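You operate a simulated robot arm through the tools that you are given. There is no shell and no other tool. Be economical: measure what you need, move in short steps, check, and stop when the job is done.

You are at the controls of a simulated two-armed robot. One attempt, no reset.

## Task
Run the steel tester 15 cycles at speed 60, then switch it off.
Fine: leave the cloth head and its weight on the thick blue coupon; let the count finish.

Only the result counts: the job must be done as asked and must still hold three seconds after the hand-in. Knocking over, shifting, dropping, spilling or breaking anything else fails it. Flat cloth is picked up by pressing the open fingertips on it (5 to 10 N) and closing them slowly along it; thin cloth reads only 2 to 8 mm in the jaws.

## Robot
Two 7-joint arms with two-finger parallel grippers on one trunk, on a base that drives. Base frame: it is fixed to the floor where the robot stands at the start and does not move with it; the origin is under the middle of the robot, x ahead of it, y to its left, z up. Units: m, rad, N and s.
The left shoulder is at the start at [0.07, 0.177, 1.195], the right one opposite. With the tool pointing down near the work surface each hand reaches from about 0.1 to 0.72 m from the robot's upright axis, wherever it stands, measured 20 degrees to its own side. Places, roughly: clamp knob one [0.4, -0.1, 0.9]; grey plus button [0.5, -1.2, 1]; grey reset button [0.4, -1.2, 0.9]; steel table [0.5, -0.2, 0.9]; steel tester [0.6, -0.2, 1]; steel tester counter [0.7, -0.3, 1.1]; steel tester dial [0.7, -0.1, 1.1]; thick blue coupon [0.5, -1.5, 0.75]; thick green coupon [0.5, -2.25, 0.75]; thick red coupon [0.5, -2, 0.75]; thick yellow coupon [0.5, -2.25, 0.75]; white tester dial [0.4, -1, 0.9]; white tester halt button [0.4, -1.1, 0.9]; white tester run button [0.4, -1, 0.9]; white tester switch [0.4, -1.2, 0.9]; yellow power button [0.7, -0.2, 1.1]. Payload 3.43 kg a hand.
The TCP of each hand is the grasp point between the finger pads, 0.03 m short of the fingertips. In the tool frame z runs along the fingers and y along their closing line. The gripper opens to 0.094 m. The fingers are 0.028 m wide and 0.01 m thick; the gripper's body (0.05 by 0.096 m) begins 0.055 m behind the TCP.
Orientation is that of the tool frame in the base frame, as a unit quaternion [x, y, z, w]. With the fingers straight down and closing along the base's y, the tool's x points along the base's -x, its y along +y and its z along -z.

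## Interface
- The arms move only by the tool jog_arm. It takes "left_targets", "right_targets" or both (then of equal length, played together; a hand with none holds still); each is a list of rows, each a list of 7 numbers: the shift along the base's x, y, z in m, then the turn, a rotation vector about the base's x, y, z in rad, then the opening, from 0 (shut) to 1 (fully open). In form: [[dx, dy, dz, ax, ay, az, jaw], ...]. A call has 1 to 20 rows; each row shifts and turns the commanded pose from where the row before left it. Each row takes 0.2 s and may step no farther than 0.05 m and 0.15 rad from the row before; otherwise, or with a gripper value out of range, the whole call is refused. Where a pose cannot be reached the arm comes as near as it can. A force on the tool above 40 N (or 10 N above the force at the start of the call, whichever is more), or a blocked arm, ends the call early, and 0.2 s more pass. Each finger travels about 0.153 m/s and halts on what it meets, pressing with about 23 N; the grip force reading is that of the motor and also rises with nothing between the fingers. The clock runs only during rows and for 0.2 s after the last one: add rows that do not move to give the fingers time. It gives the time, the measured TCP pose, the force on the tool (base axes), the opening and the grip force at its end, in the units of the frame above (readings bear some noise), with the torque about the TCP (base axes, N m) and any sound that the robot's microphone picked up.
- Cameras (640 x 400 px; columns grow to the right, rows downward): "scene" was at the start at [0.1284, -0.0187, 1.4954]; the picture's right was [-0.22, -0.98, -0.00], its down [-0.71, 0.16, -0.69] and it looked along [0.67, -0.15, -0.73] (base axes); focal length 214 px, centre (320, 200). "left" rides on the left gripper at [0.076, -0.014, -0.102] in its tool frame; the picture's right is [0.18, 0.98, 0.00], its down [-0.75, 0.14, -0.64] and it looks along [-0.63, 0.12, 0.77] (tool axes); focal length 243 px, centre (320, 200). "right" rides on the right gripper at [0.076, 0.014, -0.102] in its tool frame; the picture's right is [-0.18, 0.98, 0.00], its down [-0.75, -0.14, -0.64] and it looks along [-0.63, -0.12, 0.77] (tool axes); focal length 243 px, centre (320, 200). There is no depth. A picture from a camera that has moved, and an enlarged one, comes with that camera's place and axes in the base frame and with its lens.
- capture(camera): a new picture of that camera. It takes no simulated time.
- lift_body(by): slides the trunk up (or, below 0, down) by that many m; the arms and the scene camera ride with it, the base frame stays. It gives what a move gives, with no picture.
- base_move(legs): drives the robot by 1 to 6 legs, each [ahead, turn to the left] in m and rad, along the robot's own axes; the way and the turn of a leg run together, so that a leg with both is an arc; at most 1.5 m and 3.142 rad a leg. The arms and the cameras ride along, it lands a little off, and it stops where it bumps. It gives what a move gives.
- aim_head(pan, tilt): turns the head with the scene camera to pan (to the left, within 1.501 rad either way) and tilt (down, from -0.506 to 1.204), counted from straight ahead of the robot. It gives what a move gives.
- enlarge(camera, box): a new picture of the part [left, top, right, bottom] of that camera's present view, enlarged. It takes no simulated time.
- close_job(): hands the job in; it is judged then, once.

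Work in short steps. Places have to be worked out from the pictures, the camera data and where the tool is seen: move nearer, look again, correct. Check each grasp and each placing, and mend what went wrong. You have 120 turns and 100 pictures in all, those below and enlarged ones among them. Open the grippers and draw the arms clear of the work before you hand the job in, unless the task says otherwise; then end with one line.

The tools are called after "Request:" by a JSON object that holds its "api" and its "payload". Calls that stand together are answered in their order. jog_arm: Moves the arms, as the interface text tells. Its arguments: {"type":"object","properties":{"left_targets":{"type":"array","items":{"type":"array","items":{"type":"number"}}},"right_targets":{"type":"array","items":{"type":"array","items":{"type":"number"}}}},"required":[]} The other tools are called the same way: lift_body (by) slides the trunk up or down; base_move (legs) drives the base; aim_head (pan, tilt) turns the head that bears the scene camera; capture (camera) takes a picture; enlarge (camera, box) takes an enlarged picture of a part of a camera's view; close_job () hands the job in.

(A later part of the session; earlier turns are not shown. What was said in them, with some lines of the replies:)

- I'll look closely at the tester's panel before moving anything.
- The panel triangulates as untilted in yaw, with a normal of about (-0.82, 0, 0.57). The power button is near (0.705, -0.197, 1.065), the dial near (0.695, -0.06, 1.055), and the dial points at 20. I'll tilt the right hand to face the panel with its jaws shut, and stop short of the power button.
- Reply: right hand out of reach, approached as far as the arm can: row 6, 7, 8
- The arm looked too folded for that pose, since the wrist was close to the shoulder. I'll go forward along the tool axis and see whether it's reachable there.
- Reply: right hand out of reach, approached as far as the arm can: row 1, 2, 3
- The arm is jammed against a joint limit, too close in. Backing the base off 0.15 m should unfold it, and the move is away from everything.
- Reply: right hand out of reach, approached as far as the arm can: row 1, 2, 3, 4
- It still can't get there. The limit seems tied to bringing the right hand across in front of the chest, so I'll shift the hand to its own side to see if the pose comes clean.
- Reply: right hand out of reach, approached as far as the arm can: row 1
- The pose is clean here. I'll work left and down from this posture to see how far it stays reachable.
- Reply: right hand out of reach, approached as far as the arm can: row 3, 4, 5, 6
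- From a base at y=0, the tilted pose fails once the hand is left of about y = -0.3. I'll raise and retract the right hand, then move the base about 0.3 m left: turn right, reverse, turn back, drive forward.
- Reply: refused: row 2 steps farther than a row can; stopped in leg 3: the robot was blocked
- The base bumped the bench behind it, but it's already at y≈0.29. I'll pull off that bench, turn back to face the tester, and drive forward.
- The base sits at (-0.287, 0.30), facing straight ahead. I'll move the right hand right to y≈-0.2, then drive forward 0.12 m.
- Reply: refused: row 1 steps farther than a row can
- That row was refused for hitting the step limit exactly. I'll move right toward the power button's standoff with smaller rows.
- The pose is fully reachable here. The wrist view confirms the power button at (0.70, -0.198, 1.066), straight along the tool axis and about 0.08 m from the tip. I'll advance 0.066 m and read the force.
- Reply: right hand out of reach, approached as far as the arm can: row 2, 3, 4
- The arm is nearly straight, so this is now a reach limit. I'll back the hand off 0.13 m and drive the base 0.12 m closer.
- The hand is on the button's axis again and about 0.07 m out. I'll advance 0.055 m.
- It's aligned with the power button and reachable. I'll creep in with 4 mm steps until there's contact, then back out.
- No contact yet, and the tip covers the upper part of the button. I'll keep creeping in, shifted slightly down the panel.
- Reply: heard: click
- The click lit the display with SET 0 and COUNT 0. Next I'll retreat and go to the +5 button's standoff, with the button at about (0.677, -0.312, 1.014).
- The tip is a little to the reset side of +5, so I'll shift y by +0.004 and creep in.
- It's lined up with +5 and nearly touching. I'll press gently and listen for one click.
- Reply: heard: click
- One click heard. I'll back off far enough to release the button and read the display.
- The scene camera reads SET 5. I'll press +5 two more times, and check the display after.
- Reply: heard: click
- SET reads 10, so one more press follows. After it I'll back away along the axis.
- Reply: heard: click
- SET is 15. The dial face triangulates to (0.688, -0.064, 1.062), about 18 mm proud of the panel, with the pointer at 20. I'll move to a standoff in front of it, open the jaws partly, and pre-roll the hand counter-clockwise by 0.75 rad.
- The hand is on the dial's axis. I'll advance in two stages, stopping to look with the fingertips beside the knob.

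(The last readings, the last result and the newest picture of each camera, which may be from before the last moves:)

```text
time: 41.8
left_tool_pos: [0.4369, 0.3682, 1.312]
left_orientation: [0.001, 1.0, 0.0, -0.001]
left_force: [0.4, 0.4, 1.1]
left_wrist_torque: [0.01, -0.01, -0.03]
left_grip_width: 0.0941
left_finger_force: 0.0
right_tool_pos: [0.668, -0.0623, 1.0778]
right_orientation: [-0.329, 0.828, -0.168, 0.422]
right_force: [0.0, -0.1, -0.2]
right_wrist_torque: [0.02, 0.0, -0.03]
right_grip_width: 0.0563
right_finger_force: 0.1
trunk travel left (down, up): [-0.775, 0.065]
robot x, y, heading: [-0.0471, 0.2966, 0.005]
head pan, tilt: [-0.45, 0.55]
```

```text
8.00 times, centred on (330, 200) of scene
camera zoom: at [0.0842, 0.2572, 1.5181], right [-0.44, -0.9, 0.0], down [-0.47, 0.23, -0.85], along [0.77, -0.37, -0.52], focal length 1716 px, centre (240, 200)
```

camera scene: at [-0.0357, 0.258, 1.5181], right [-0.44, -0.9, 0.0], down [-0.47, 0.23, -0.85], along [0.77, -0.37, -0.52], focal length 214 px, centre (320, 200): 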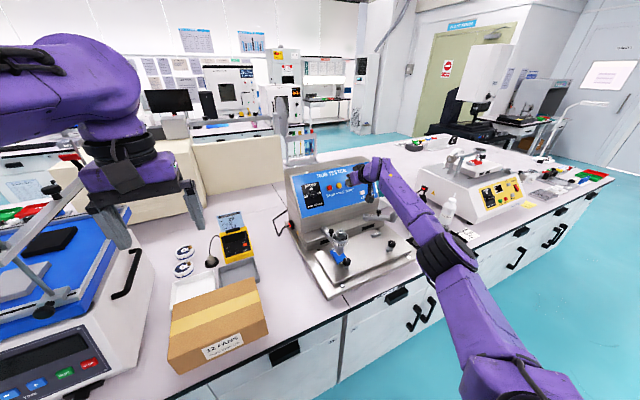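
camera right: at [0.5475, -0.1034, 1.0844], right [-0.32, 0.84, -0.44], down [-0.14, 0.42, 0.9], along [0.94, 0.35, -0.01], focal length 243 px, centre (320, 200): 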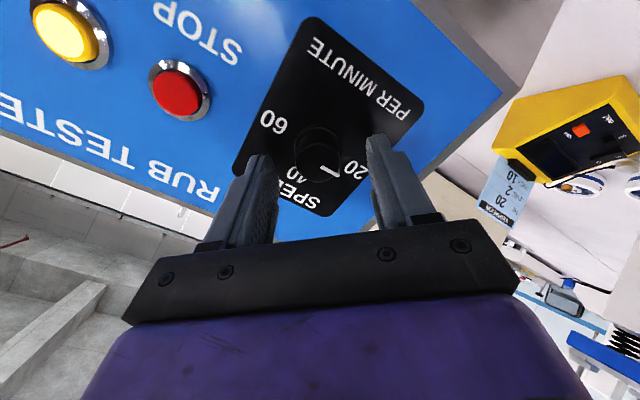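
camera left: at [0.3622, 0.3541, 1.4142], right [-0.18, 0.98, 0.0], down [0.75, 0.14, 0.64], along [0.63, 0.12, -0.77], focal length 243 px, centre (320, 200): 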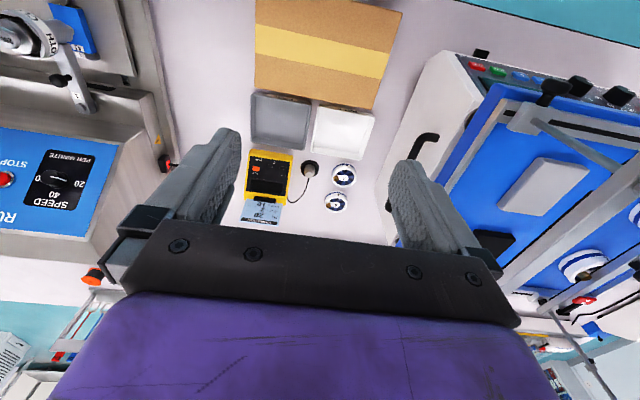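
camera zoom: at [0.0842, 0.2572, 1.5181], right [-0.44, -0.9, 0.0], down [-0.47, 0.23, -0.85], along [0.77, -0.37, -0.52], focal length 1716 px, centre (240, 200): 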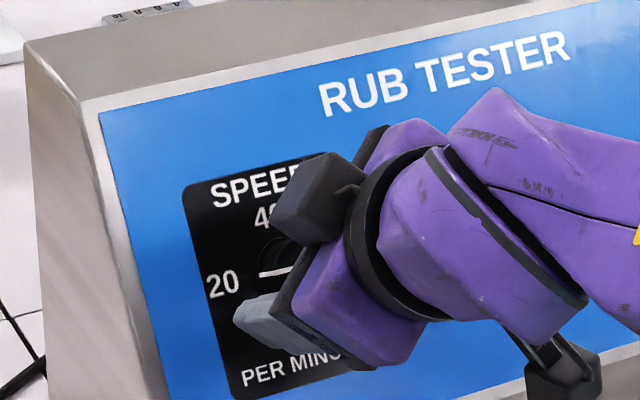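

The knob is centred between the fingertips. I'll go 8 mm further and close gently.

Request:
{"api": "jog_arm", "payload": {"right_targets": [[0.0041, 0, -0.0029, 0, 0, 0, 0.6], [0.0025, 0, -0.0018, 0, 0, 0, 0.6], [0, 0, 0, 0, 0, 0, 0.45], [0, 0, 0, 0, 0, 0, 0.35], [0, 0, 0, 0, 0, 0, 0.28], [0, 0, 0, 0, 0, 0, 0.2], [0, 0, 0, 0, 0, 0, 0.2]]}}

Request:
{"api": "capture", "payload": {"camera": "right"}}

```text
time: 43.4
left_tool_pos: [0.4364, 0.3686, 1.3116]
left_orientation: [0.0, 1.0, 0.0, -0.001]
left_force: [-0.6, 0.3, 0.6]
left_wrist_torque: [-0.01, -0.01, 0.02]
left_grip_width: 0.0941
left_finger_force: 0.0
right_tool_pos: [0.6745, -0.0633, 1.0732]
right_orientation: [-0.33, 0.827, -0.169, 0.423]
right_force: [2.0, -0.7, 0.6]
right_wrist_torque: [-0.38, -0.62, -0.57]
right_grip_width: 0.026
right_finger_force: 44.9
trunk travel left (down, up): [-0.775, 0.065]
robot x, y, heading: [-0.0481, 0.2963, 0.001]
head pan, tilt: [-0.45, 0.55]
```

```text
68 pictures are left
camera right: at [0.5543, -0.104, 1.0799], right [-0.32, 0.84, -0.44], down [-0.14, 0.42, 0.9], along [0.94, 0.35, -0.01], focal length 243 px, centre (320, 200)
```

right: 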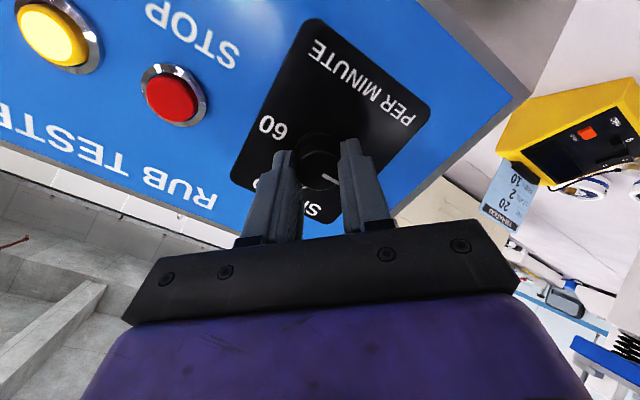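

The knob is gripped at 26 mm with low side force. I'll turn it clockwise about the tool axis by about 0.73 rad and check.

Request:
{"api": "jog_arm", "payload": {"right_targets": [[0, 0, 0, 0.1175, 0, -0.085, 0.2], [0, 0, 0, 0.1175, 0, -0.085, 0.2], [0, 0, 0, 0.1175, 0, -0.085, 0.2], [0, 0, 0, 0.1175, 0, -0.085, 0.2], [0, 0, 0, 0.1175, 0, -0.085, 0.2], [0, 0, 0, 0, 0, 0, 0.2]]}}

Request:
{"api": "capture", "payload": {"camera": "right"}}

```text
time: 44.5
left_tool_pos: [0.4333, 0.3674, 1.3116]
left_orientation: [0.001, 1.0, -0.002, 0.001]
left_force: [1.0, 0.8, 0.1]
left_wrist_torque: [0.03, 0.02, -0.02]
left_grip_width: 0.0941
left_finger_force: 0.0
right_tool_pos: [0.6774, -0.0635, 1.0737]
right_orientation: [-0.044, 0.895, -0.013, 0.444]
right_force: [-18.5, 3.8, 6.4]
right_wrist_torque: [-0.66, 1.09, -0.93]
right_grip_width: 0.026
right_finger_force: 45.0
right hand out of reach, approached as far as the arm can: row 5
trunk travel left (down, up): [-0.775, 0.065]
robot x, y, heading: [-0.0461, 0.3, -0.004]
head pan, tilt: [-0.45, 0.55]
stopped in row 5 (right hand): the force on the tool passed its limit at 47 N (the readings are from after the stop); the commanded pose is now the measured one
```

```text
67 pictures are left
camera right: at [0.5497, -0.0576, 1.0735], right [0.05, 1.0, 0.08], down [-0.05, -0.08, 1.0], along [1.0, -0.05, 0.04], focal length 243 px, centre (320, 200)
```

right: 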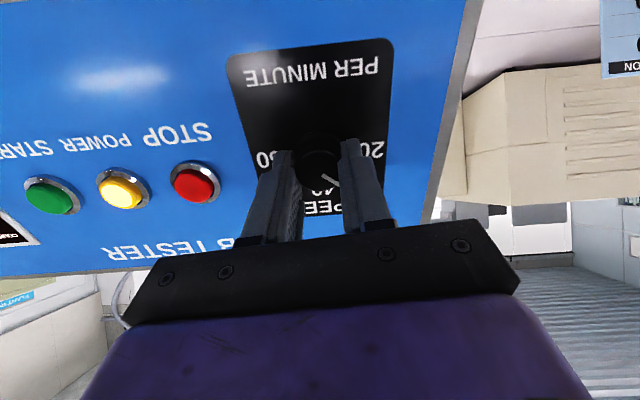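

The knob is turning with the hand, but this roll is at the arm's limit here. I'll release, roll back counter-clockwise well past the start, and check that roll range for re-gripping.

Request:
{"api": "jog_arm", "payload": {"right_targets": [[0, 0, 0, 0, 0, 0, 0.35], [0, 0, 0, 0, 0, 0, 0.6], [-0.012, 0, 0.0087, 0, 0, 0, 0.6], [-0.012, 0, 0.0087, 0, 0, 0, 0.6], [0, 0, 0, -0.1175, 0, 0.085, 0.6], [0, 0, 0, -0.1175, 0, 0.085, 0.6], [0, 0, 0, -0.1175, 0, 0.085, 0.6], [0, 0, 0, -0.1175, 0, 0.085, 0.6], [0, 0, 0, -0.1175, 0, 0.085, 0.6], [0, 0, 0, -0.1175, 0, 0.085, 0.6], [0, 0, 0, -0.1175, 0, 0.085, 0.6], [0, 0, 0, -0.1175, 0, 0.085, 0.6], [0, 0, 0, -0.1175, 0, 0.085, 0.6], [0, 0, 0, -0.1175, 0, 0.085, 0.6], [0, 0, 0, 0, 0, 0, 0.6]]}}

Request:
{"api": "capture", "payload": {"camera": "right"}}

Request:
{"api": "enlarge", "payload": {"camera": "scene", "box": [290, 175, 370, 225]}}

```text
time: 47.7
left_tool_pos: [0.4379, 0.3664, 1.3115]
left_orientation: [0.001, 1.0, 0.0, 0.0]
left_force: [0.3, 0.5, -0.1]
left_wrist_torque: [-0.02, 0.02, 0.01]
left_grip_width: 0.0942
left_finger_force: 0.0
right_tool_pos: [0.6657, -0.068, 1.0898]
right_orientation: [-0.619, 0.645, -0.32, 0.313]
right_force: [0.0, 0.5, -0.2]
right_wrist_torque: [0.0, 0.01, -0.01]
right_grip_width: 0.0563
right_finger_force: 0.0
right hand out of reach, approached as far as the arm can: row 4
trunk travel left (down, up): [-0.775, 0.065]
robot x, y, heading: [-0.0477, 0.295, -0.002]
head pan, tilt: [-0.45, 0.55]
```

```text
66 pictures are left
camera right: at [0.5722, -0.1409, 1.1391], right [-0.58, 0.21, -0.79], down [-0.4, 0.76, 0.5], along [0.71, 0.61, -0.36], focal length 243 px, centre (320, 200)
```

right: 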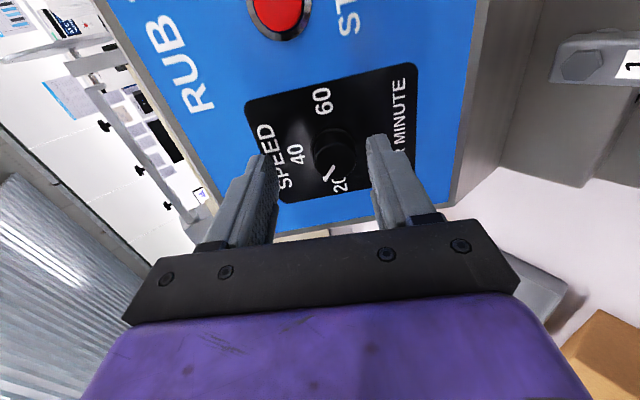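

```text
8.00 times, centred on (330, 200) of scene
camera zoom: at [0.084, 0.2571, 1.5181], right [-0.44, -0.9, 0.0], down [-0.47, 0.23, -0.85], along [0.77, -0.37, -0.52], focal length 1716 px, centre (240, 200)
```

zoom: 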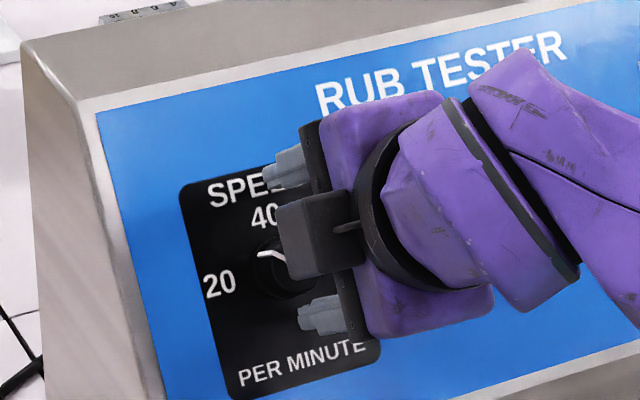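

The pointer has moved about 35° off 20. I'll recentre on the knob axis, advance, grip, and turn clockwise 1.3 rad.

Request:
{"api": "jog_arm", "payload": {"right_targets": [[-0.002, 0.0047, -0.0085, 0, 0, 0, 0.6], [0.0055, 0, -0.004, 0, 0, 0, 0.6], [0.0053, 0, -0.0041, 0, 0, 0, 0.6], [0, 0, 0, 0, 0, 0, 0.45], [0, 0, 0, 0, 0, 0, 0.35], [0, 0, 0, 0, 0, 0, 0.28], [0, 0, 0, 0, 0, 0, 0.2], [0, 0, 0, 0, 0, 0, 0.2]]}}

Request:
{"api": "capture", "payload": {"camera": "right"}}

```text
time: 49.5
left_tool_pos: [0.4374, 0.3665, 1.3121]
left_orientation: [0.0, 1.0, 0.0, 0.0]
left_force: [0.1, 0.7, -0.1]
left_wrist_torque: [-0.02, -0.02, -0.01]
left_grip_width: 0.094
left_finger_force: 0.1
right_tool_pos: [0.6741, -0.0624, 1.0731]
right_orientation: [-0.619, 0.646, -0.318, 0.313]
right_force: [-4.4, 1.0, -5.9]
right_wrist_torque: [-0.09, -0.66, -0.17]
right_grip_width: 0.0268
right_finger_force: 45.3
trunk travel left (down, up): [-0.775, 0.065]
robot x, y, heading: [-0.0463, 0.2962, -0.001]
head pan, tilt: [-0.45, 0.55]
```

```text
64 pictures are left
camera right: at [0.5808, -0.1362, 1.1216], right [-0.58, 0.21, -0.78], down [-0.4, 0.76, 0.51], along [0.71, 0.61, -0.36], focal length 243 px, centre (320, 200)
```

right: 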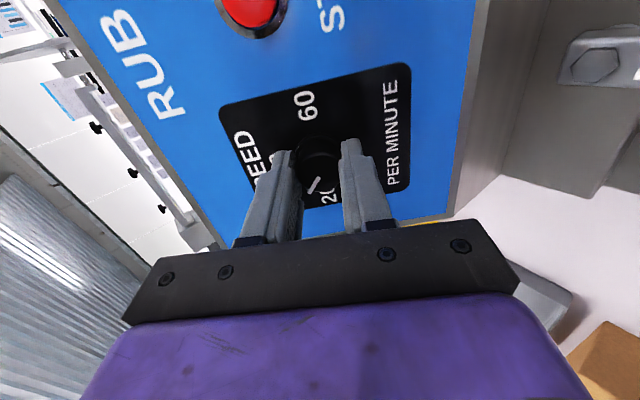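

The grip is good. I'll turn clockwise 1.3 rad in small rows.

Request:
{"api": "jog_arm", "payload": {"right_targets": [[0, 0, -0.001, 0.1175, 0, -0.085, 0.2], [0, 0, 0, 0.1175, 0, -0.085, 0.2], [0, 0, 0, 0.1175, 0, -0.085, 0.2], [0, 0, 0, 0.1175, 0, -0.085, 0.2], [0, 0, 0, 0.1175, 0, -0.085, 0.2], [0, 0, 0, 0.1175, 0, -0.085, 0.2], [0, 0, 0, 0.1175, 0, -0.085, 0.2], [0, 0, 0, 0.1175, 0, -0.085, 0.2], [0, 0, 0, 0, 0, 0, 0.2]]}}

Request:
{"api": "capture", "payload": {"camera": "right"}}

```text
time: 51.5
left_tool_pos: [0.4382, 0.3665, 1.3128]
left_orientation: [0.001, 1.0, 0.0, 0.001]
left_force: [1.1, 0.0, 0.1]
left_wrist_torque: [0.0, -0.01, 0.0]
left_grip_width: 0.0941
left_finger_force: 0.1
right_tool_pos: [0.6737, -0.0642, 1.0733]
right_orientation: [-0.17, 0.88, -0.082, 0.435]
right_force: [2.1, -3.0, 4.5]
right_wrist_torque: [-0.47, -0.7, -0.65]
right_grip_width: 0.0263
right_finger_force: 44.9
trunk travel left (down, up): [-0.775, 0.065]
robot x, y, heading: [-0.0511, 0.2956, 0.001]
head pan, tilt: [-0.45, 0.55]
```

```text
63 pictures are left
camera right: at [0.5466, -0.0791, 1.0744], right [-0.12, 0.98, -0.15], down [-0.05, 0.14, 0.99], along [0.99, 0.13, 0.03], focal length 243 px, centre (320, 200)
```

right: 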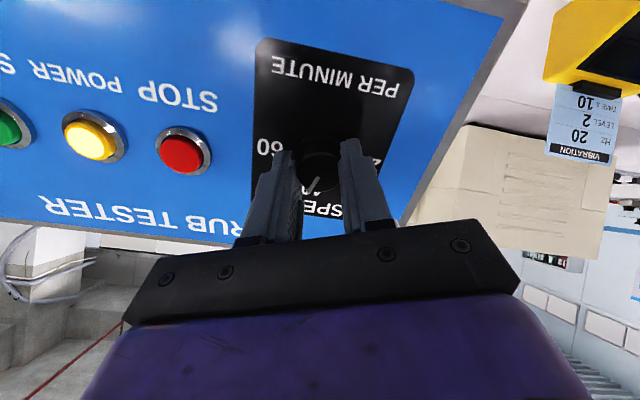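

The pointer is now just past 40, heading to 60. I'll release, back off, and roll back for another stroke.

Request:
{"api": "jog_arm", "payload": {"right_targets": [[0, 0, 0, 0, 0, 0, 0.35], [0, 0, 0, 0, 0, 0, 0.6], [-0.015, 0, 0.011, 0, 0, 0, 0.6], [0, 0, 0, -0.1175, 0, 0.085, 0.6], [0, 0, 0, -0.1175, 0, 0.085, 0.6], [0, 0, 0, -0.1175, 0, 0.085, 0.6], [0, 0, 0, -0.1175, 0, 0.085, 0.6], [0, 0, 0, -0.1175, 0, 0.085, 0.6], [0, 0, 0, -0.1175, 0, 0.085, 0.6], [0, 0, 0, -0.1175, 0, 0.085, 0.6], [0, 0, 0, -0.1175, 0, 0.085, 0.6], [0, 0, 0, -0.1175, 0, 0.085, 0.6], [0, 0, 0, 0, 0, 0, 0.6]]}}

Request:
{"api": "capture", "payload": {"camera": "right"}}

```text
time: 54.3
left_tool_pos: [0.4381, 0.3662, 1.3109]
left_orientation: [0.001, 1.0, 0.0, 0.0]
left_force: [-0.3, 0.0, 0.8]
left_wrist_torque: [-0.03, -0.03, 0.01]
left_grip_width: 0.0939
left_finger_force: 0.0
right_tool_pos: [0.6599, -0.0634, 1.0834]
right_orientation: [0.663, -0.598, 0.344, -0.29]
right_force: [-1.0, 0.6, 0.0]
right_wrist_torque: [0.0, 0.03, 0.0]
right_grip_width: 0.0562
right_finger_force: 0.1
trunk travel left (down, up): [-0.775, 0.065]
robot x, y, heading: [-0.0474, 0.2971, -0.004]
head pan, tilt: [-0.45, 0.55]
```

```text
62 pictures are left
camera right: at [0.5724, -0.1376, 1.1412], right [-0.59, 0.07, -0.8], down [-0.47, 0.78, 0.41], along [0.65, 0.62, -0.43], focal length 243 px, centre (320, 200)
```

right: 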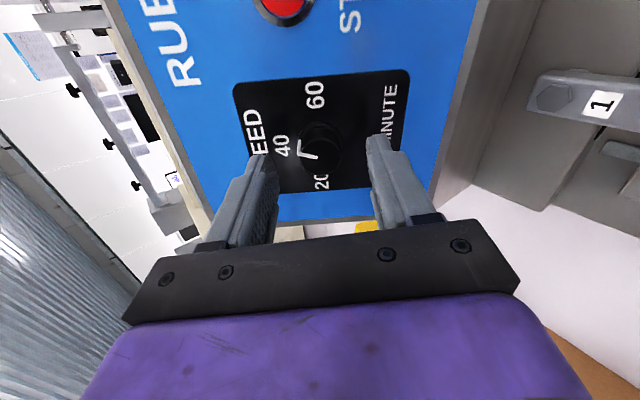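

I'll zoom in on the knob to read the pointer.

Request:
{"api": "enlarge", "payload": {"camera": "right", "box": [256, 80, 384, 200]}}

Request:
{"api": "enlarge", "payload": {"camera": "scene", "box": [290, 175, 370, 225]}}

```text
3.33 times, centred on (320, 140) of right
camera zoom: at [0.5724, -0.1376, 1.1412], right [-0.59, 0.07, -0.8], down [-0.47, 0.78, 0.41], along [0.65, 0.62, -0.43], focal length 809 px, centre (320, 400)
```

zoom: 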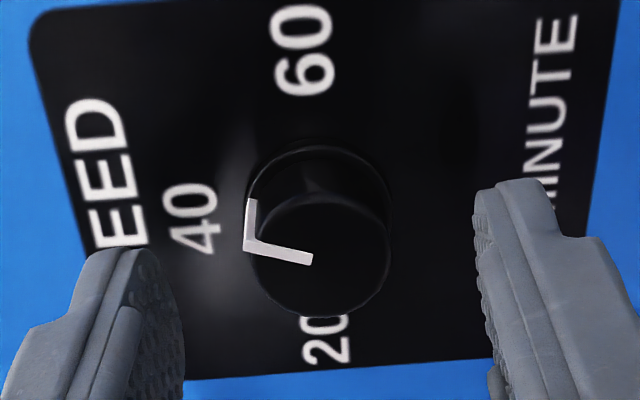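

```text
8.00 times, centred on (330, 200) of scene
camera zoom: at [0.0841, 0.2571, 1.5181], right [-0.44, -0.9, 0.0], down [-0.47, 0.23, -0.85], along [0.77, -0.37, -0.52], focal length 1716 px, centre (240, 200)
```

zoom: 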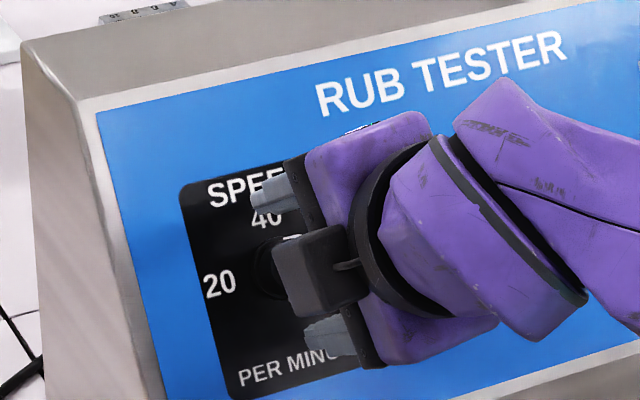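

The pointer is about 10° past 40, leaving about 80° to reach 60. I'll advance, grip and turn 1.3 rad, then check.

Request:
{"api": "jog_arm", "payload": {"right_targets": [[0.0075, 0, -0.0055, 0, 0, 0, 0.6], [0.0072, 0, -0.0055, 0, 0, 0, 0.6], [0, 0, 0, 0, 0, 0, 0.45], [0, 0, 0, 0, 0, 0, 0.35], [0, 0, 0, 0, 0, 0, 0.28], [0, 0, 0, 0, 0, 0, 0.2], [0, 0, 0, 0, 0, 0, 0.2], [0, 0, 0, 0.1175, 0, -0.085, 0.2], [0, 0, 0, 0.1175, 0, -0.085, 0.2], [0, 0, 0, 0.1175, 0, -0.085, 0.2], [0, 0, 0, 0.1175, 0, -0.085, 0.2], [0, 0, 0, 0.1175, 0, -0.085, 0.2], [0, 0, 0, 0.1175, 0, -0.085, 0.2], [0, 0, 0, 0.1175, 0, -0.085, 0.2], [0, 0, 0, 0.1175, 0, -0.085, 0.2], [0, 0, 0, 0.1175, 0, -0.085, 0.2], [0, 0, 0, 0, 0, 0, 0.2]]}}

Request:
{"api": "enlarge", "payload": {"camera": "right", "box": [240, 80, 400, 220]}}

```text
time: 57.9
left_tool_pos: [0.4368, 0.3661, 1.3128]
left_orientation: [0.001, 1.0, 0.0, 0.0]
left_force: [-0.9, -0.3, 0.9]
left_wrist_torque: [-0.01, 0.03, 0.01]
left_grip_width: 0.094
left_finger_force: 0.0
right_tool_pos: [0.6727, -0.0656, 1.0738]
right_orientation: [-0.17, 0.881, -0.081, 0.435]
right_force: [-1.5, -1.7, 1.7]
right_wrist_torque: [-0.64, -0.79, -0.57]
right_grip_width: 0.0265
right_finger_force: 45.2
trunk travel left (down, up): [-0.775, 0.065]
robot x, y, heading: [-0.0494, 0.3012, -0.002]
head pan, tilt: [-0.45, 0.55]
```

```text
2.86 times, centred on (320, 150) of right
camera zoom: at [0.5462, -0.0792, 1.0745], right [-0.12, 0.98, -0.15], down [-0.05, 0.14, 0.99], along [0.99, 0.13, 0.03], focal length 693 px, centre (320, 343)
```

zoom: 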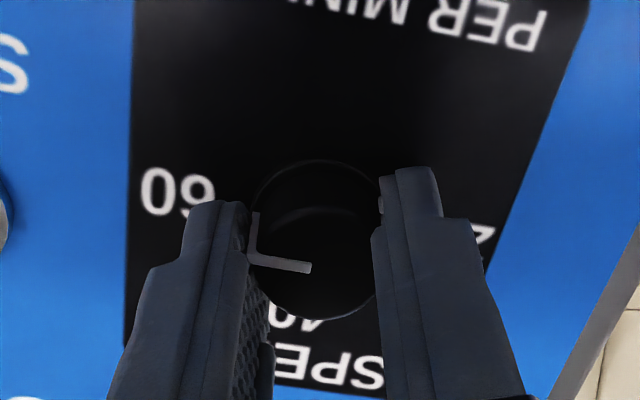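

The pointer looks lined up with 60. I'll release, retreat and inspect from the scene camera.

Request:
{"api": "jog_arm", "payload": {"right_targets": [[0, 0, 0, 0, 0, 0, 0.35], [0, 0, 0, 0, 0, 0, 0.6], [-0.0163, 0, 0.0117, 0, 0, 0, 0.6], [-0.0243, 0, 0.0176, 0, 0, 0, 0.4], [-0.02, -0.03, 0.01, 0, 0, 0, 0.2], [0, -0.045, 0, 0, 0, 0, 0], [0, -0.045, 0, 0, 0, 0, 0], [0, 0, 0, 0, 0, 0, 0]]}}

Request:
{"api": "enlarge", "payload": {"camera": "scene", "box": [304, 185, 352, 215]}}

Request:
{"api": "capture", "payload": {"camera": "right"}}

```text
time: 59.7
left_tool_pos: [0.437, 0.3675, 1.3121]
left_orientation: [0.001, 1.0, 0.0, 0.001]
left_force: [0.1, -0.5, 0.0]
left_wrist_torque: [0.0, -0.02, 0.02]
left_grip_width: 0.0943
left_finger_force: 0.1
right_tool_pos: [0.6124, -0.1842, 1.1133]
right_orientation: [-0.171, 0.881, -0.081, 0.434]
right_force: [0.0, -0.1, 0.2]
right_wrist_torque: [0.0, -0.02, -0.02]
right_grip_width: 0.0002
right_finger_force: 22.9
trunk travel left (down, up): [-0.775, 0.065]
robot x, y, heading: [-0.0507, 0.2982, 0.004]
head pan, tilt: [-0.45, 0.55]
```

```text
13.33 times, centred on (328, 200) of scene
camera zoom: at [0.0839, 0.2576, 1.5181], right [-0.44, -0.9, 0.0], down [-0.47, 0.23, -0.85], along [0.77, -0.37, -0.52], focal length 2860 px, centre (213, 200)
```

zoom: 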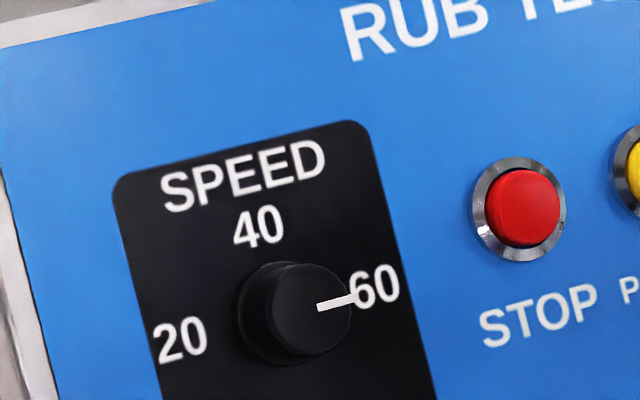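

```text
57 pictures are left
camera right: at [0.486, -0.1992, 1.1147], right [-0.12, 0.98, -0.15], down [-0.05, 0.15, 0.99], along [0.99, 0.13, 0.03], focal length 243 px, centre (320, 200)
```

right: 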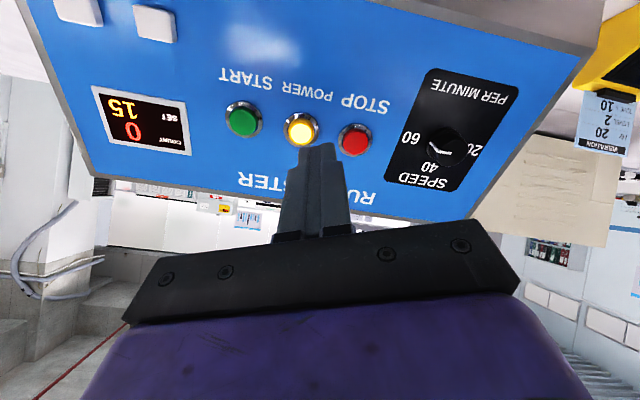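

The pointer lies along the 20–60 axis at 60. One more close-up from the wrist camera will confirm it before starting.

Request:
{"api": "enlarge", "payload": {"camera": "right", "box": [392, 95, 488, 195]}}

```text
4.00 times, centred on (440, 145) of right
camera zoom: at [0.486, -0.1992, 1.1147], right [-0.12, 0.98, -0.15], down [-0.05, 0.15, 0.99], along [0.99, 0.13, 0.03], focal length 970 px, centre (-160, 420)
```

zoom: 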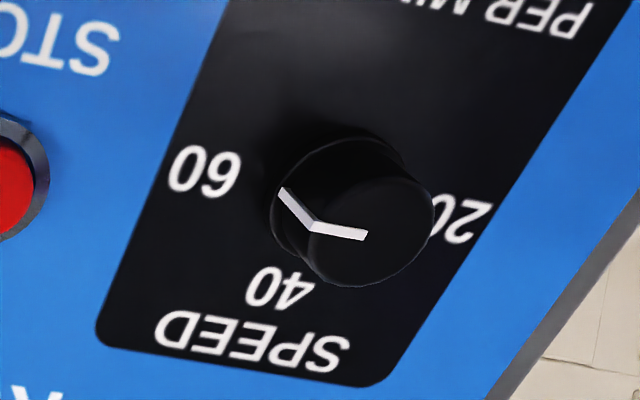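

Projected onto the panel plane, the pointer is about 3° short of 60. I'll re-grip and nudge it by about 0.055 rad.

Request:
{"api": "jog_arm", "payload": {"right_targets": [[0, 0.04, 0, 0, 0, 0, 0.2], [0, 0.045, 0, 0, 0, 0, 0.5], [0.01, 0.036, 0, 0, 0, 0, 0.6], [0.012, 0, -0.0087, 0, 0, 0, 0.6], [0.012, 0, -0.0087, 0, 0, 0, 0.6], [0.012, 0, -0.0087, 0, 0, 0, 0.6], [0.0155, 0, -0.0138, 0, 0, 0, 0.6], [0, 0, 0, 0, 0, 0, 0.6]]}}

Request:
{"api": "capture", "payload": {"camera": "right"}}

```text
time: 61.5
left_tool_pos: [0.436, 0.3662, 1.311]
left_orientation: [0.001, 1.0, 0.0, -0.001]
left_force: [0.2, 0.1, 0.2]
left_wrist_torque: [0.02, -0.01, 0.01]
left_grip_width: 0.0941
left_finger_force: 0.0
right_tool_pos: [0.6739, -0.0618, 1.0714]
right_orientation: [-0.171, 0.881, -0.081, 0.434]
right_force: [-0.7, 0.4, -0.3]
right_wrist_torque: [0.02, 0.01, 0.0]
right_grip_width: 0.0566
right_finger_force: 0.0
trunk travel left (down, up): [-0.775, 0.065]
robot x, y, heading: [-0.0486, 0.2969, 0.0]
head pan, tilt: [-0.45, 0.55]
```

```text
55 pictures are left
camera right: at [0.5469, -0.0775, 1.0737], right [-0.12, 0.98, -0.15], down [-0.05, 0.15, 0.99], along [0.99, 0.13, 0.03], focal length 243 px, centre (320, 200)
```

right: 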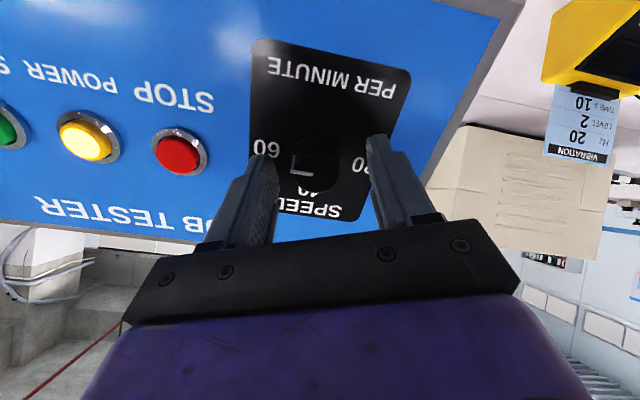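

The knob is centred between the fingers. I'll close, nudge clockwise 0.06 rad, release and retreat.

Request:
{"api": "jog_arm", "payload": {"right_targets": [[0, -0.001, 0.001, 0, 0, 0, 0.45], [0, 0, 0, 0, 0, 0, 0.35], [0, 0, 0, 0, 0, 0, 0.28], [0, 0, 0, 0, 0, 0, 0.2], [0, 0, 0, 0, 0, 0, 0.2], [0, 0, 0, 0.0243, 0, -0.0176, 0.2], [0, 0, 0, 0.0243, 0, -0.0176, 0.2], [0, 0, 0, 0, 0, 0, 0.2], [0, 0, 0, 0, 0, 0, 0.35], [0, 0, 0, 0, 0, 0, 0.6], [-0.0163, 0, 0.0117, 0, 0, 0, 0.6], [-0.0243, 0, 0.0176, 0, 0, 0, 0.4], [-0.02, -0.03, 0.01, 0, 0, 0, 0.2], [0, -0.045, 0, 0, 0, 0, 0], [0, -0.045, 0, 0, 0, 0, 0], [0, 0, 0, 0, 0, 0, 0]]}}

Request:
{"api": "enlarge", "payload": {"camera": "right", "box": [392, 95, 488, 195]}}

Request:
{"api": "enlarge", "payload": {"camera": "scene", "box": [304, 185, 352, 215]}}

```text
time: 64.9
left_tool_pos: [0.4373, 0.368, 1.311]
left_orientation: [0.001, 1.0, 0.001, -0.001]
left_force: [0.2, 0.0, 0.6]
left_wrist_torque: [0.02, 0.01, -0.01]
left_grip_width: 0.094
left_finger_force: 0.1
right_tool_pos: [0.6148, -0.1832, 1.112]
right_orientation: [-0.145, 0.885, -0.067, 0.437]
right_force: [0.4, -0.4, 0.2]
right_wrist_torque: [-0.01, 0.0, 0.02]
right_grip_width: 0.0
right_finger_force: 23.1
trunk travel left (down, up): [-0.775, 0.065]
robot x, y, heading: [-0.0464, 0.297, -0.008]
head pan, tilt: [-0.45, 0.55]
```

```text
4.00 times, centred on (440, 145) of right
camera zoom: at [0.4861, -0.1936, 1.1136], right [-0.09, 0.99, -0.1], down [-0.05, 0.1, 0.99], along [0.99, 0.09, 0.04], focal length 970 px, centre (-160, 420)
```

zoom: 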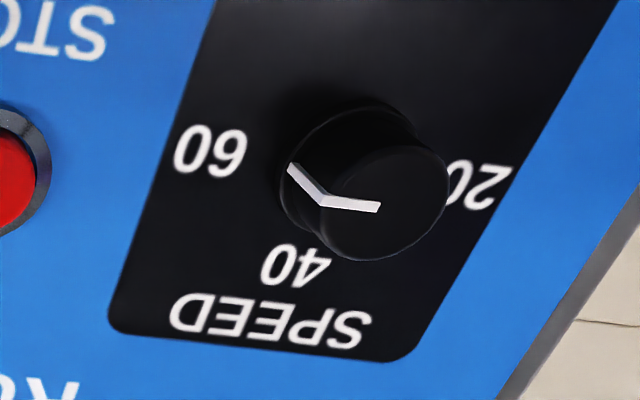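

```text
13.33 times, centred on (328, 200) of scene
camera zoom: at [0.0839, 0.2576, 1.5181], right [-0.44, -0.9, 0.0], down [-0.47, 0.23, -0.85], along [0.77, -0.37, -0.52], focal length 2860 px, centre (213, 200)
```

zoom: 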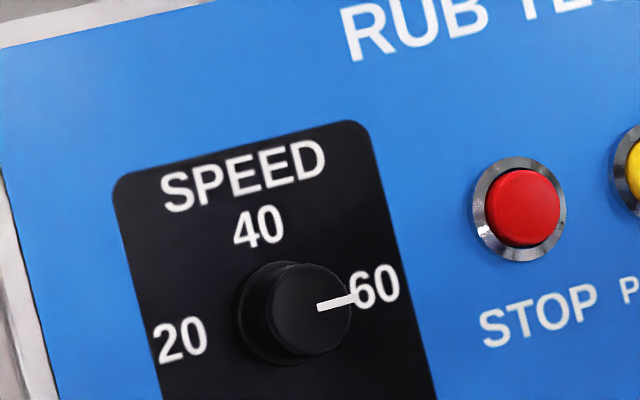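

The pointer image hasn't changed after the nudge, so the dial sits in its 60 position. I'll move in front of START at about (0.705, -0.249, 1.063) and close in.

Request:
{"api": "jog_arm", "payload": {"right_targets": [[0, -0.033, 0.0075, 0, 0, 0, 0], [0, -0.033, 0.0075, 0, 0, 0, 0], [0.0203, 0, -0.0147, 0, 0, 0, 0], [0.0203, 0, -0.0147, 0, 0, 0, 0], [0, 0, 0, 0, 0, 0, 0]]}}

Request:
{"api": "capture", "payload": {"camera": "right"}}

```text
time: 66.1
left_tool_pos: [0.4355, 0.3657, 1.3125]
left_orientation: [0.001, 1.0, 0.0, -0.001]
left_force: [0.2, -0.1, -0.3]
left_wrist_torque: [0.01, -0.02, -0.01]
left_grip_width: 0.0939
left_finger_force: 0.0
right_tool_pos: [0.654, -0.2502, 1.0999]
right_orientation: [-0.144, 0.885, -0.067, 0.438]
right_force: [0.2, 0.0, 0.7]
right_wrist_torque: [-0.02, 0.0, 0.03]
right_grip_width: 0.0
right_finger_force: 22.9
trunk travel left (down, up): [-0.775, 0.065]
robot x, y, heading: [-0.047, 0.2979, -0.007]
head pan, tilt: [-0.45, 0.55]
```

```text
52 pictures are left
camera right: at [0.5264, -0.2604, 1.0994], right [-0.09, 0.99, -0.1], down [-0.05, 0.1, 0.99], along [0.99, 0.09, 0.04], focal length 243 px, centre (320, 200)
```

right: 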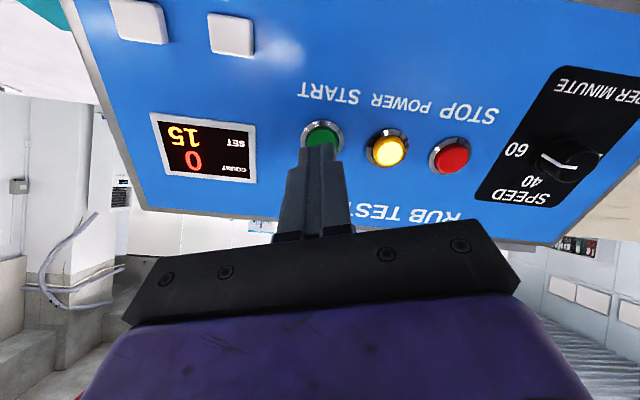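

It's aligned with START. I'll press with small final steps, then back away.

Request:
{"api": "jog_arm", "payload": {"right_targets": [[0.0098, 0.001, -0.0075, 0, 0, 0, 0], [0.0081, 0, -0.0063, 0, 0, 0, 0], [0.0041, 0, -0.0029, 0, 0, 0, 0], [0.002, 0, -0.0014, 0, 0, 0, 0], [0.0017, 0, -0.0012, 0, 0, 0, 0], [0, 0, 0, 0, 0, 0, 0]]}}

Request:
{"api": "enlarge", "payload": {"camera": "right", "box": [100, 60, 400, 260]}}

```text
time: 67.5
left_tool_pos: [0.4363, 0.3668, 1.3112]
left_orientation: [0.001, 1.0, 0.0, 0.0]
left_force: [0.3, -0.7, -0.5]
left_wrist_torque: [-0.01, 0.0, -0.03]
left_grip_width: 0.0939
left_finger_force: 0.0
right_tool_pos: [0.6787, -0.2483, 1.0806]
right_orientation: [-0.145, 0.885, -0.067, 0.437]
right_force: [-5.9, 0.3, 1.1]
right_wrist_torque: [0.01, 0.0, 0.07]
right_grip_width: 0.0
right_finger_force: 23.3
trunk travel left (down, up): [-0.775, 0.065]
robot x, y, heading: [-0.0467, 0.2977, -0.003]
head pan, tilt: [-0.45, 0.55]
heard: click
```

```text
2.00 times, centred on (250, 160) of right
camera zoom: at [0.5516, -0.2593, 1.0805], right [-0.09, 0.99, -0.1], down [-0.05, 0.1, 0.99], along [0.99, 0.09, 0.04], focal length 485 px, centre (460, 280)
```

zoom: 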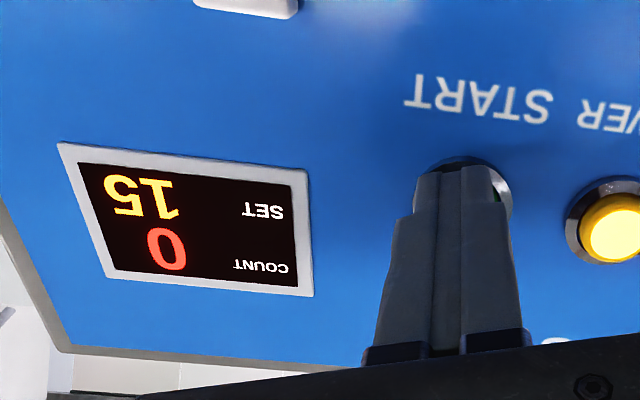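

START clicked. I'll back off along the axis and wait about 3 s to confirm the count is climbing.

Request:
{"api": "jog_arm", "payload": {"right_targets": [[-0.0122, 0, 0.0088, 0, 0, 0, 0], [-0.0203, 0, 0.0147, 0, 0, 0, 0], [-0.0203, 0, 0.0147, 0, 0, 0, 0], [0, 0, 0, 0, 0, 0, 0], [0, 0, 0, 0, 0, 0, 0], [0, 0, 0, 0, 0, 0, 0], [0, 0, 0, 0, 0, 0, 0], [0, 0, 0, 0, 0, 0, 0], [0, 0, 0, 0, 0, 0, 0], [0, 0, 0, 0, 0, 0, 0], [0, 0, 0, 0, 0, 0, 0], [0, 0, 0, 0, 0, 0, 0]]}}

Request:
{"api": "capture", "payload": {"camera": "right"}}

Request:
{"api": "enlarge", "payload": {"camera": "scene", "box": [270, 150, 430, 290]}}

```text
time: 70.1
left_tool_pos: [0.4361, 0.3665, 1.3106]
left_orientation: [0.002, 1.0, 0.0, 0.0]
left_force: [0.8, 0.7, 0.2]
left_wrist_torque: [0.01, 0.0, 0.0]
left_grip_width: 0.0942
left_finger_force: 0.0
right_tool_pos: [0.6272, -0.2485, 1.1161]
right_orientation: [-0.144, 0.885, -0.067, 0.438]
right_force: [0.0, 0.2, 0.3]
right_wrist_torque: [0.02, 0.0, 0.01]
right_grip_width: 0.0
right_finger_force: 22.8
trunk travel left (down, up): [-0.775, 0.065]
robot x, y, heading: [-0.0472, 0.2953, 0.001]
head pan, tilt: [-0.45, 0.55]
```

```text
50 pictures are left
camera right: at [0.4996, -0.2596, 1.1172], right [-0.09, 0.99, -0.1], down [-0.05, 0.1, 0.99], along [0.99, 0.09, 0.04], focal length 243 px, centre (320, 200)
```

right: 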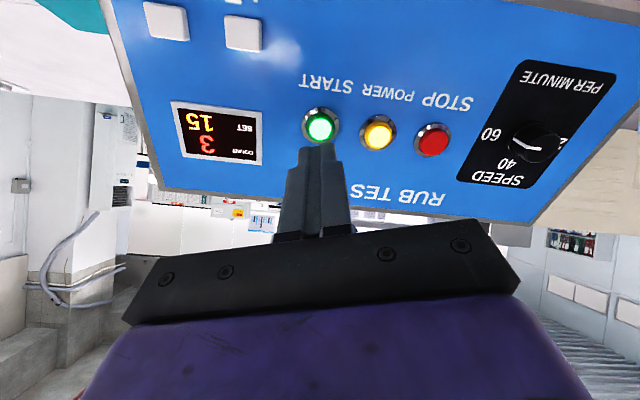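

```text
2.86 times, centred on (350, 220) of scene
camera zoom: at [0.084, 0.2571, 1.5181], right [-0.44, -0.9, 0.0], down [-0.47, 0.23, -0.85], along [0.77, -0.37, -0.52], focal length 613 px, centre (234, 143)
```

zoom: 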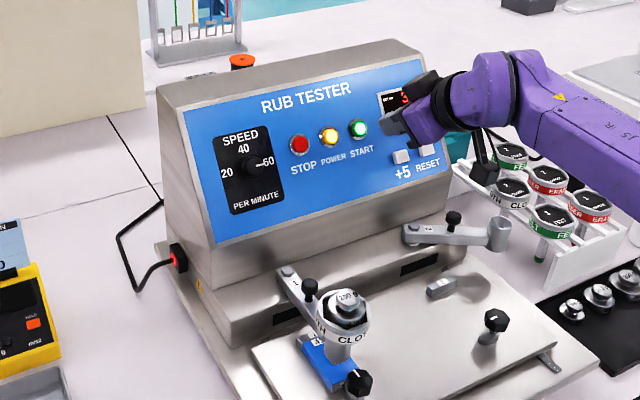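

It's running at about 1 cycle/s, with COUNT at 3. I'll shift to the power button's standoff while waiting.

Request:
{"api": "jog_arm", "payload": {"right_targets": [[-0.008, 0.025, 0.007, 0, 0, 0, 0], [0, 0.0255, 0.0045, 0, 0, 0, 0], [0, 0, 0, 0, 0, 0, 0], [0, 0, 0, 0, 0, 0, 0], [0, 0, 0, 0, 0, 0, 0], [0, 0, 0, 0, 0, 0, 0], [0, 0, 0, 0, 0, 0, 0], [0, 0, 0, 0, 0, 0, 0], [0, 0, 0, 0, 0, 0, 0], [0, 0, 0, 0, 0, 0, 0], [0, 0, 0, 0, 0, 0, 0], [0, 0, 0, 0, 0, 0, 0], [0, 0, 0, 0, 0, 0, 0], [0, 0, 0, 0, 0, 0, 0], [0, 0, 0, 0, 0, 0, 0], [0, 0, 0, 0, 0, 0, 0], [0, 0, 0, 0, 0, 0, 0], [0, 0, 0, 0, 0, 0, 0], [0, 0, 0, 0, 0, 0, 0], [0, 0, 0, 0, 0, 0, 0]]}}

Request:
{"api": "jog_arm", "payload": {"right_targets": [[0, 0, 0, 0, 0, 0, 0], [0, 0, 0, 0, 0, 0, 0], [0, 0, 0, 0, 0, 0, 0], [0, 0, 0, 0, 0, 0, 0], [0, 0, 0, 0, 0, 0, 0], [0, 0, 0, 0, 0, 0, 0], [0, 0, 0, 0, 0, 0, 0], [0, 0, 0, 0, 0, 0, 0], [0, 0, 0, 0, 0, 0, 0], [0, 0, 0, 0, 0, 0, 0], [0, 0, 0, 0, 0, 0, 0], [0, 0, 0, 0, 0, 0, 0], [0, 0, 0, 0, 0, 0, 0], [0, 0, 0, 0, 0, 0, 0], [0, 0, 0, 0, 0, 0, 0], [0, 0, 0, 0, 0, 0, 0], [0, 0, 0, 0, 0, 0, 0], [0, 0, 0, 0, 0, 0, 0], [0, 0, 0, 0, 0, 0, 0], [0, 0, 0, 0, 0, 0, 0]]}}

Request:
{"api": "jog_arm", "payload": {"right_targets": [[0, 0, 0, 0, 0, 0, 0], [0, 0, 0, 0, 0, 0, 0], [0, 0, 0, 0, 0, 0, 0], [0, 0, 0, 0, 0, 0, 0], [0, 0, 0, 0, 0, 0, 0], [0, 0, 0, 0, 0, 0, 0], [0, 0, 0, 0, 0, 0, 0], [0, 0, 0, 0, 0, 0, 0], [0, 0, 0, 0, 0, 0, 0], [0, 0, 0, 0, 0, 0, 0], [0, 0, 0, 0, 0, 0, 0], [0, 0, 0, 0, 0, 0, 0], [0, 0, 0, 0, 0, 0, 0], [0, 0, 0, 0, 0, 0, 0], [0, 0, 0, 0, 0, 0, 0], [0, 0, 0, 0, 0, 0, 0], [0, 0, 0, 0, 0, 0, 0], [0, 0, 0, 0, 0, 0, 0], [0, 0, 0, 0, 0, 0, 0], [0, 0, 0, 0, 0, 0, 0]]}}

Request:
{"api": "capture", "payload": {"camera": "right"}}

```text
time: 74.3
left_tool_pos: [0.4376, 0.3667, 1.3108]
left_orientation: [0.0, 1.0, -0.001, 0.0]
left_force: [0.4, 0.4, 0.0]
left_wrist_torque: [0.02, -0.02, 0.0]
left_grip_width: 0.0942
left_finger_force: 0.0
right_tool_pos: [0.6185, -0.1981, 1.1273]
right_orientation: [-0.145, 0.885, -0.067, 0.437]
right_force: [-0.2, 0.3, 0.6]
right_wrist_torque: [-0.04, 0.01, 0.03]
right_grip_width: 0.0001
right_finger_force: 22.6
trunk travel left (down, up): [-0.775, 0.065]
robot x, y, heading: [-0.0465, 0.2971, 0.001]
head pan, tilt: [-0.45, 0.55]
```

```text
time: 78.5
left_tool_pos: [0.4373, 0.3664, 1.3116]
left_orientation: [0.001, 1.0, 0.0, 0.0]
left_force: [0.3, -0.1, 0.2]
left_wrist_torque: [-0.03, 0.0, -0.02]
left_grip_width: 0.0942
left_finger_force: 0.1
right_tool_pos: [0.6185, -0.199, 1.1278]
right_orientation: [-0.144, 0.885, -0.067, 0.437]
right_force: [0.2, -0.5, -0.4]
right_wrist_torque: [0.01, 0.03, -0.02]
right_grip_width: 0.0
right_finger_force: 23.2
trunk travel left (down, up): [-0.775, 0.065]
robot x, y, heading: [-0.047, 0.2965, 0.001]
head pan, tilt: [-0.45, 0.55]
```

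```text
time: 82.7
left_tool_pos: [0.4377, 0.3668, 1.3112]
left_orientation: [0.001, 1.0, 0.001, -0.001]
left_force: [0.5, -0.3, 0.1]
left_wrist_torque: [-0.03, 0.0, 0.0]
left_grip_width: 0.0939
left_finger_force: 0.2
right_tool_pos: [0.6195, -0.1985, 1.1268]
right_orientation: [-0.144, 0.885, -0.067, 0.437]
right_force: [0.2, 0.4, 0.1]
right_wrist_torque: [-0.02, -0.02, 0.02]
right_grip_width: 0.0004
right_finger_force: 23.2
trunk travel left (down, up): [-0.775, 0.065]
robot x, y, heading: [-0.0495, 0.2982, -0.003]
head pan, tilt: [-0.45, 0.55]
```

```text
48 pictures are left
camera right: at [0.4912, -0.2089, 1.1287], right [-0.09, 0.99, -0.1], down [-0.05, 0.1, 0.99], along [0.99, 0.09, 0.04], focal length 243 px, centre (320, 200)
```

right: 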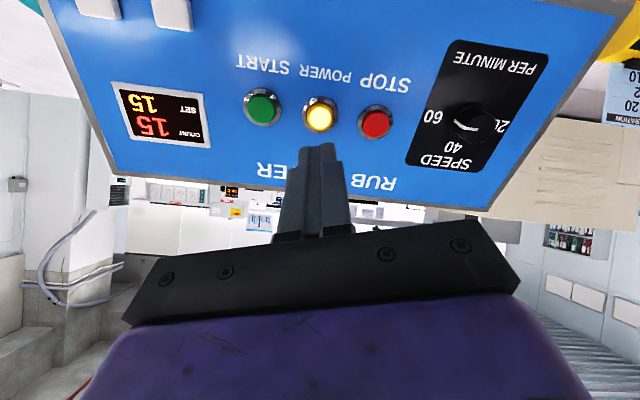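

COUNT shows 15, SET 15, and the start lamp is off, so the run is complete. Now I'll press POWER to switch off.

Request:
{"api": "jog_arm", "payload": {"right_targets": [[0.02, 0, -0.0155, 0, 0, 0, 0], [0.02, 0, -0.0155, 0, 0, 0, 0], [0.01, 0, -0.008, 0, 0, 0, 0], [0.0061, 0, -0.0045, 0, 0, 0, 0], [0.002, 0, -0.0015, 0, 0, 0, 0], [0.0017, 0, -0.0012, 0, 0, 0, 0], [0, 0, 0, 0, 0, 0, 0]]}}

Request:
{"api": "capture", "payload": {"camera": "right"}}

```text
time: 84.3
left_tool_pos: [0.4364, 0.3671, 1.3107]
left_orientation: [0.0, 1.0, -0.001, 0.0]
left_force: [-0.7, -0.5, 0.6]
left_wrist_torque: [-0.02, 0.01, 0.04]
left_grip_width: 0.094
left_finger_force: 0.1
right_tool_pos: [0.6787, -0.1975, 1.0822]
right_orientation: [-0.145, 0.885, -0.067, 0.437]
right_force: [-1.8, -0.2, 0.7]
right_wrist_torque: [0.01, -0.03, -0.02]
right_grip_width: 0.0
right_finger_force: 22.5
trunk travel left (down, up): [-0.775, 0.065]
robot x, y, heading: [-0.047, 0.2962, 0.001]
head pan, tilt: [-0.45, 0.55]
heard: click
```

```text
47 pictures are left
camera right: at [0.5513, -0.209, 1.0832], right [-0.09, 0.99, -0.1], down [-0.05, 0.1, 0.99], along [0.99, 0.09, 0.04], focal length 243 px, centre (320, 200)
```

right: 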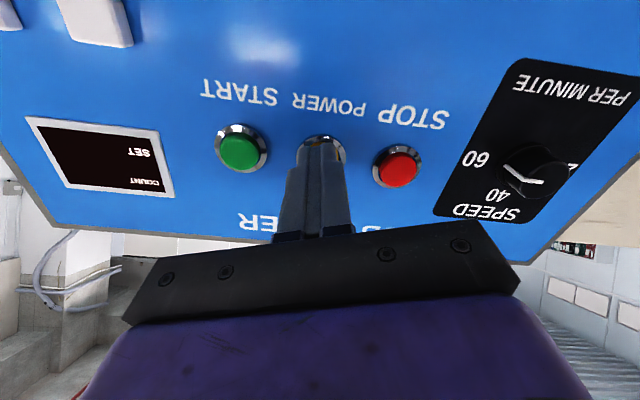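

The display has gone dark. I'll retreat along the axis, rise clear, and open the gripper.

Request:
{"api": "jog_arm", "payload": {"right_targets": [[-0.0122, 0, 0.0088, 0, 0, 0, 0], [-0.0243, 0, 0.0176, 0, 0, 0, 0], [-0.0243, 0, 0.0176, 0, 0, 0, 0], [-0.03, -0.03, 0.02, 0, 0, 0, 0.3], [-0.03, -0.03, 0.02, 0, 0, 0, 0.7], [-0.02, -0.03, 0.02, 0, 0, 0, 1], [0, 0, 0, 0, 0, 0, 1], [0, 0, 0, 0, 0, 0, 1]]}}

Request:
{"api": "enlarge", "payload": {"camera": "scene", "box": [270, 150, 430, 290]}}

Request:
{"api": "capture", "payload": {"camera": "scene"}}

```text
time: 86.1
left_tool_pos: [0.4365, 0.3669, 1.3108]
left_orientation: [0.001, 1.0, -0.001, 0.0]
left_force: [0.7, 0.1, 1.0]
left_wrist_torque: [0.0, 0.0, 0.0]
left_grip_width: 0.0941
left_finger_force: 0.1
right_tool_pos: [0.5398, -0.2883, 1.186]
right_orientation: [-0.144, 0.885, -0.068, 0.438]
right_force: [0.9, 0.4, -0.6]
right_wrist_torque: [-0.03, 0.0, 0.0]
right_grip_width: 0.0941
right_finger_force: 0.0
trunk travel left (down, up): [-0.775, 0.065]
robot x, y, heading: [-0.0434, 0.299, 0.003]
head pan, tilt: [-0.45, 0.55]
```

```text
2.86 times, centred on (350, 220) of scene
camera zoom: at [0.0838, 0.257, 1.5181], right [-0.44, -0.9, 0.0], down [-0.47, 0.23, -0.85], along [0.77, -0.37, -0.52], focal length 613 px, centre (234, 143)
```

zoom: 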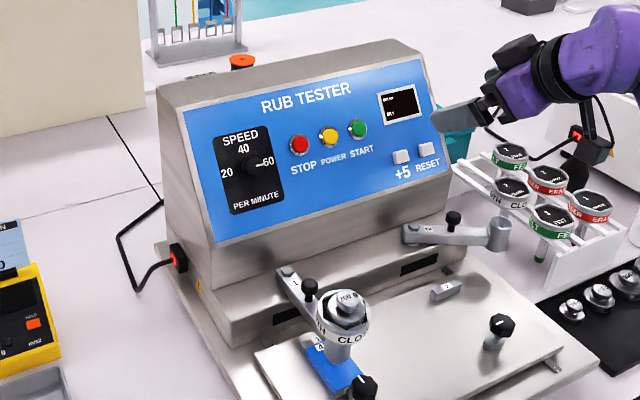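

```text
45 pictures are left
camera scene: at [0.0838, 0.257, 1.5181], right [-0.44, -0.9, 0.0], down [-0.47, 0.23, -0.85], along [0.77, -0.37, -0.52], focal length 214 px, centre (320, 200)
```

scene: 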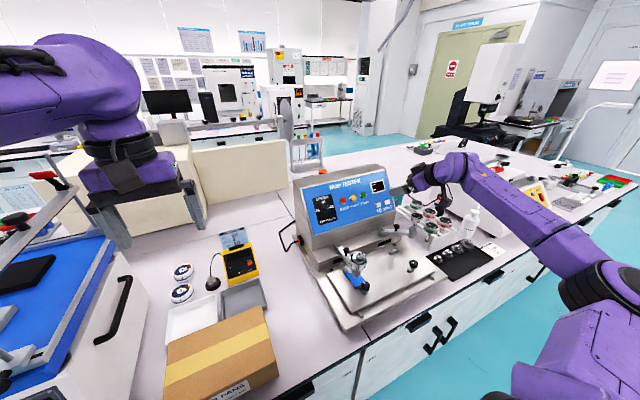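

The tester is off and the head and weight are still on the blue coupon. The arms are clear and everything else stands as it was, so I'm handing in.

Request:
{"api": "close_job", "payload": {}}

```text
The job is handed in.
```

The steel tester ran 15 cycles at speed 60, with the count finishing at 15, and is now switched off; the cloth head and its weight are still on the thick blue coupon.
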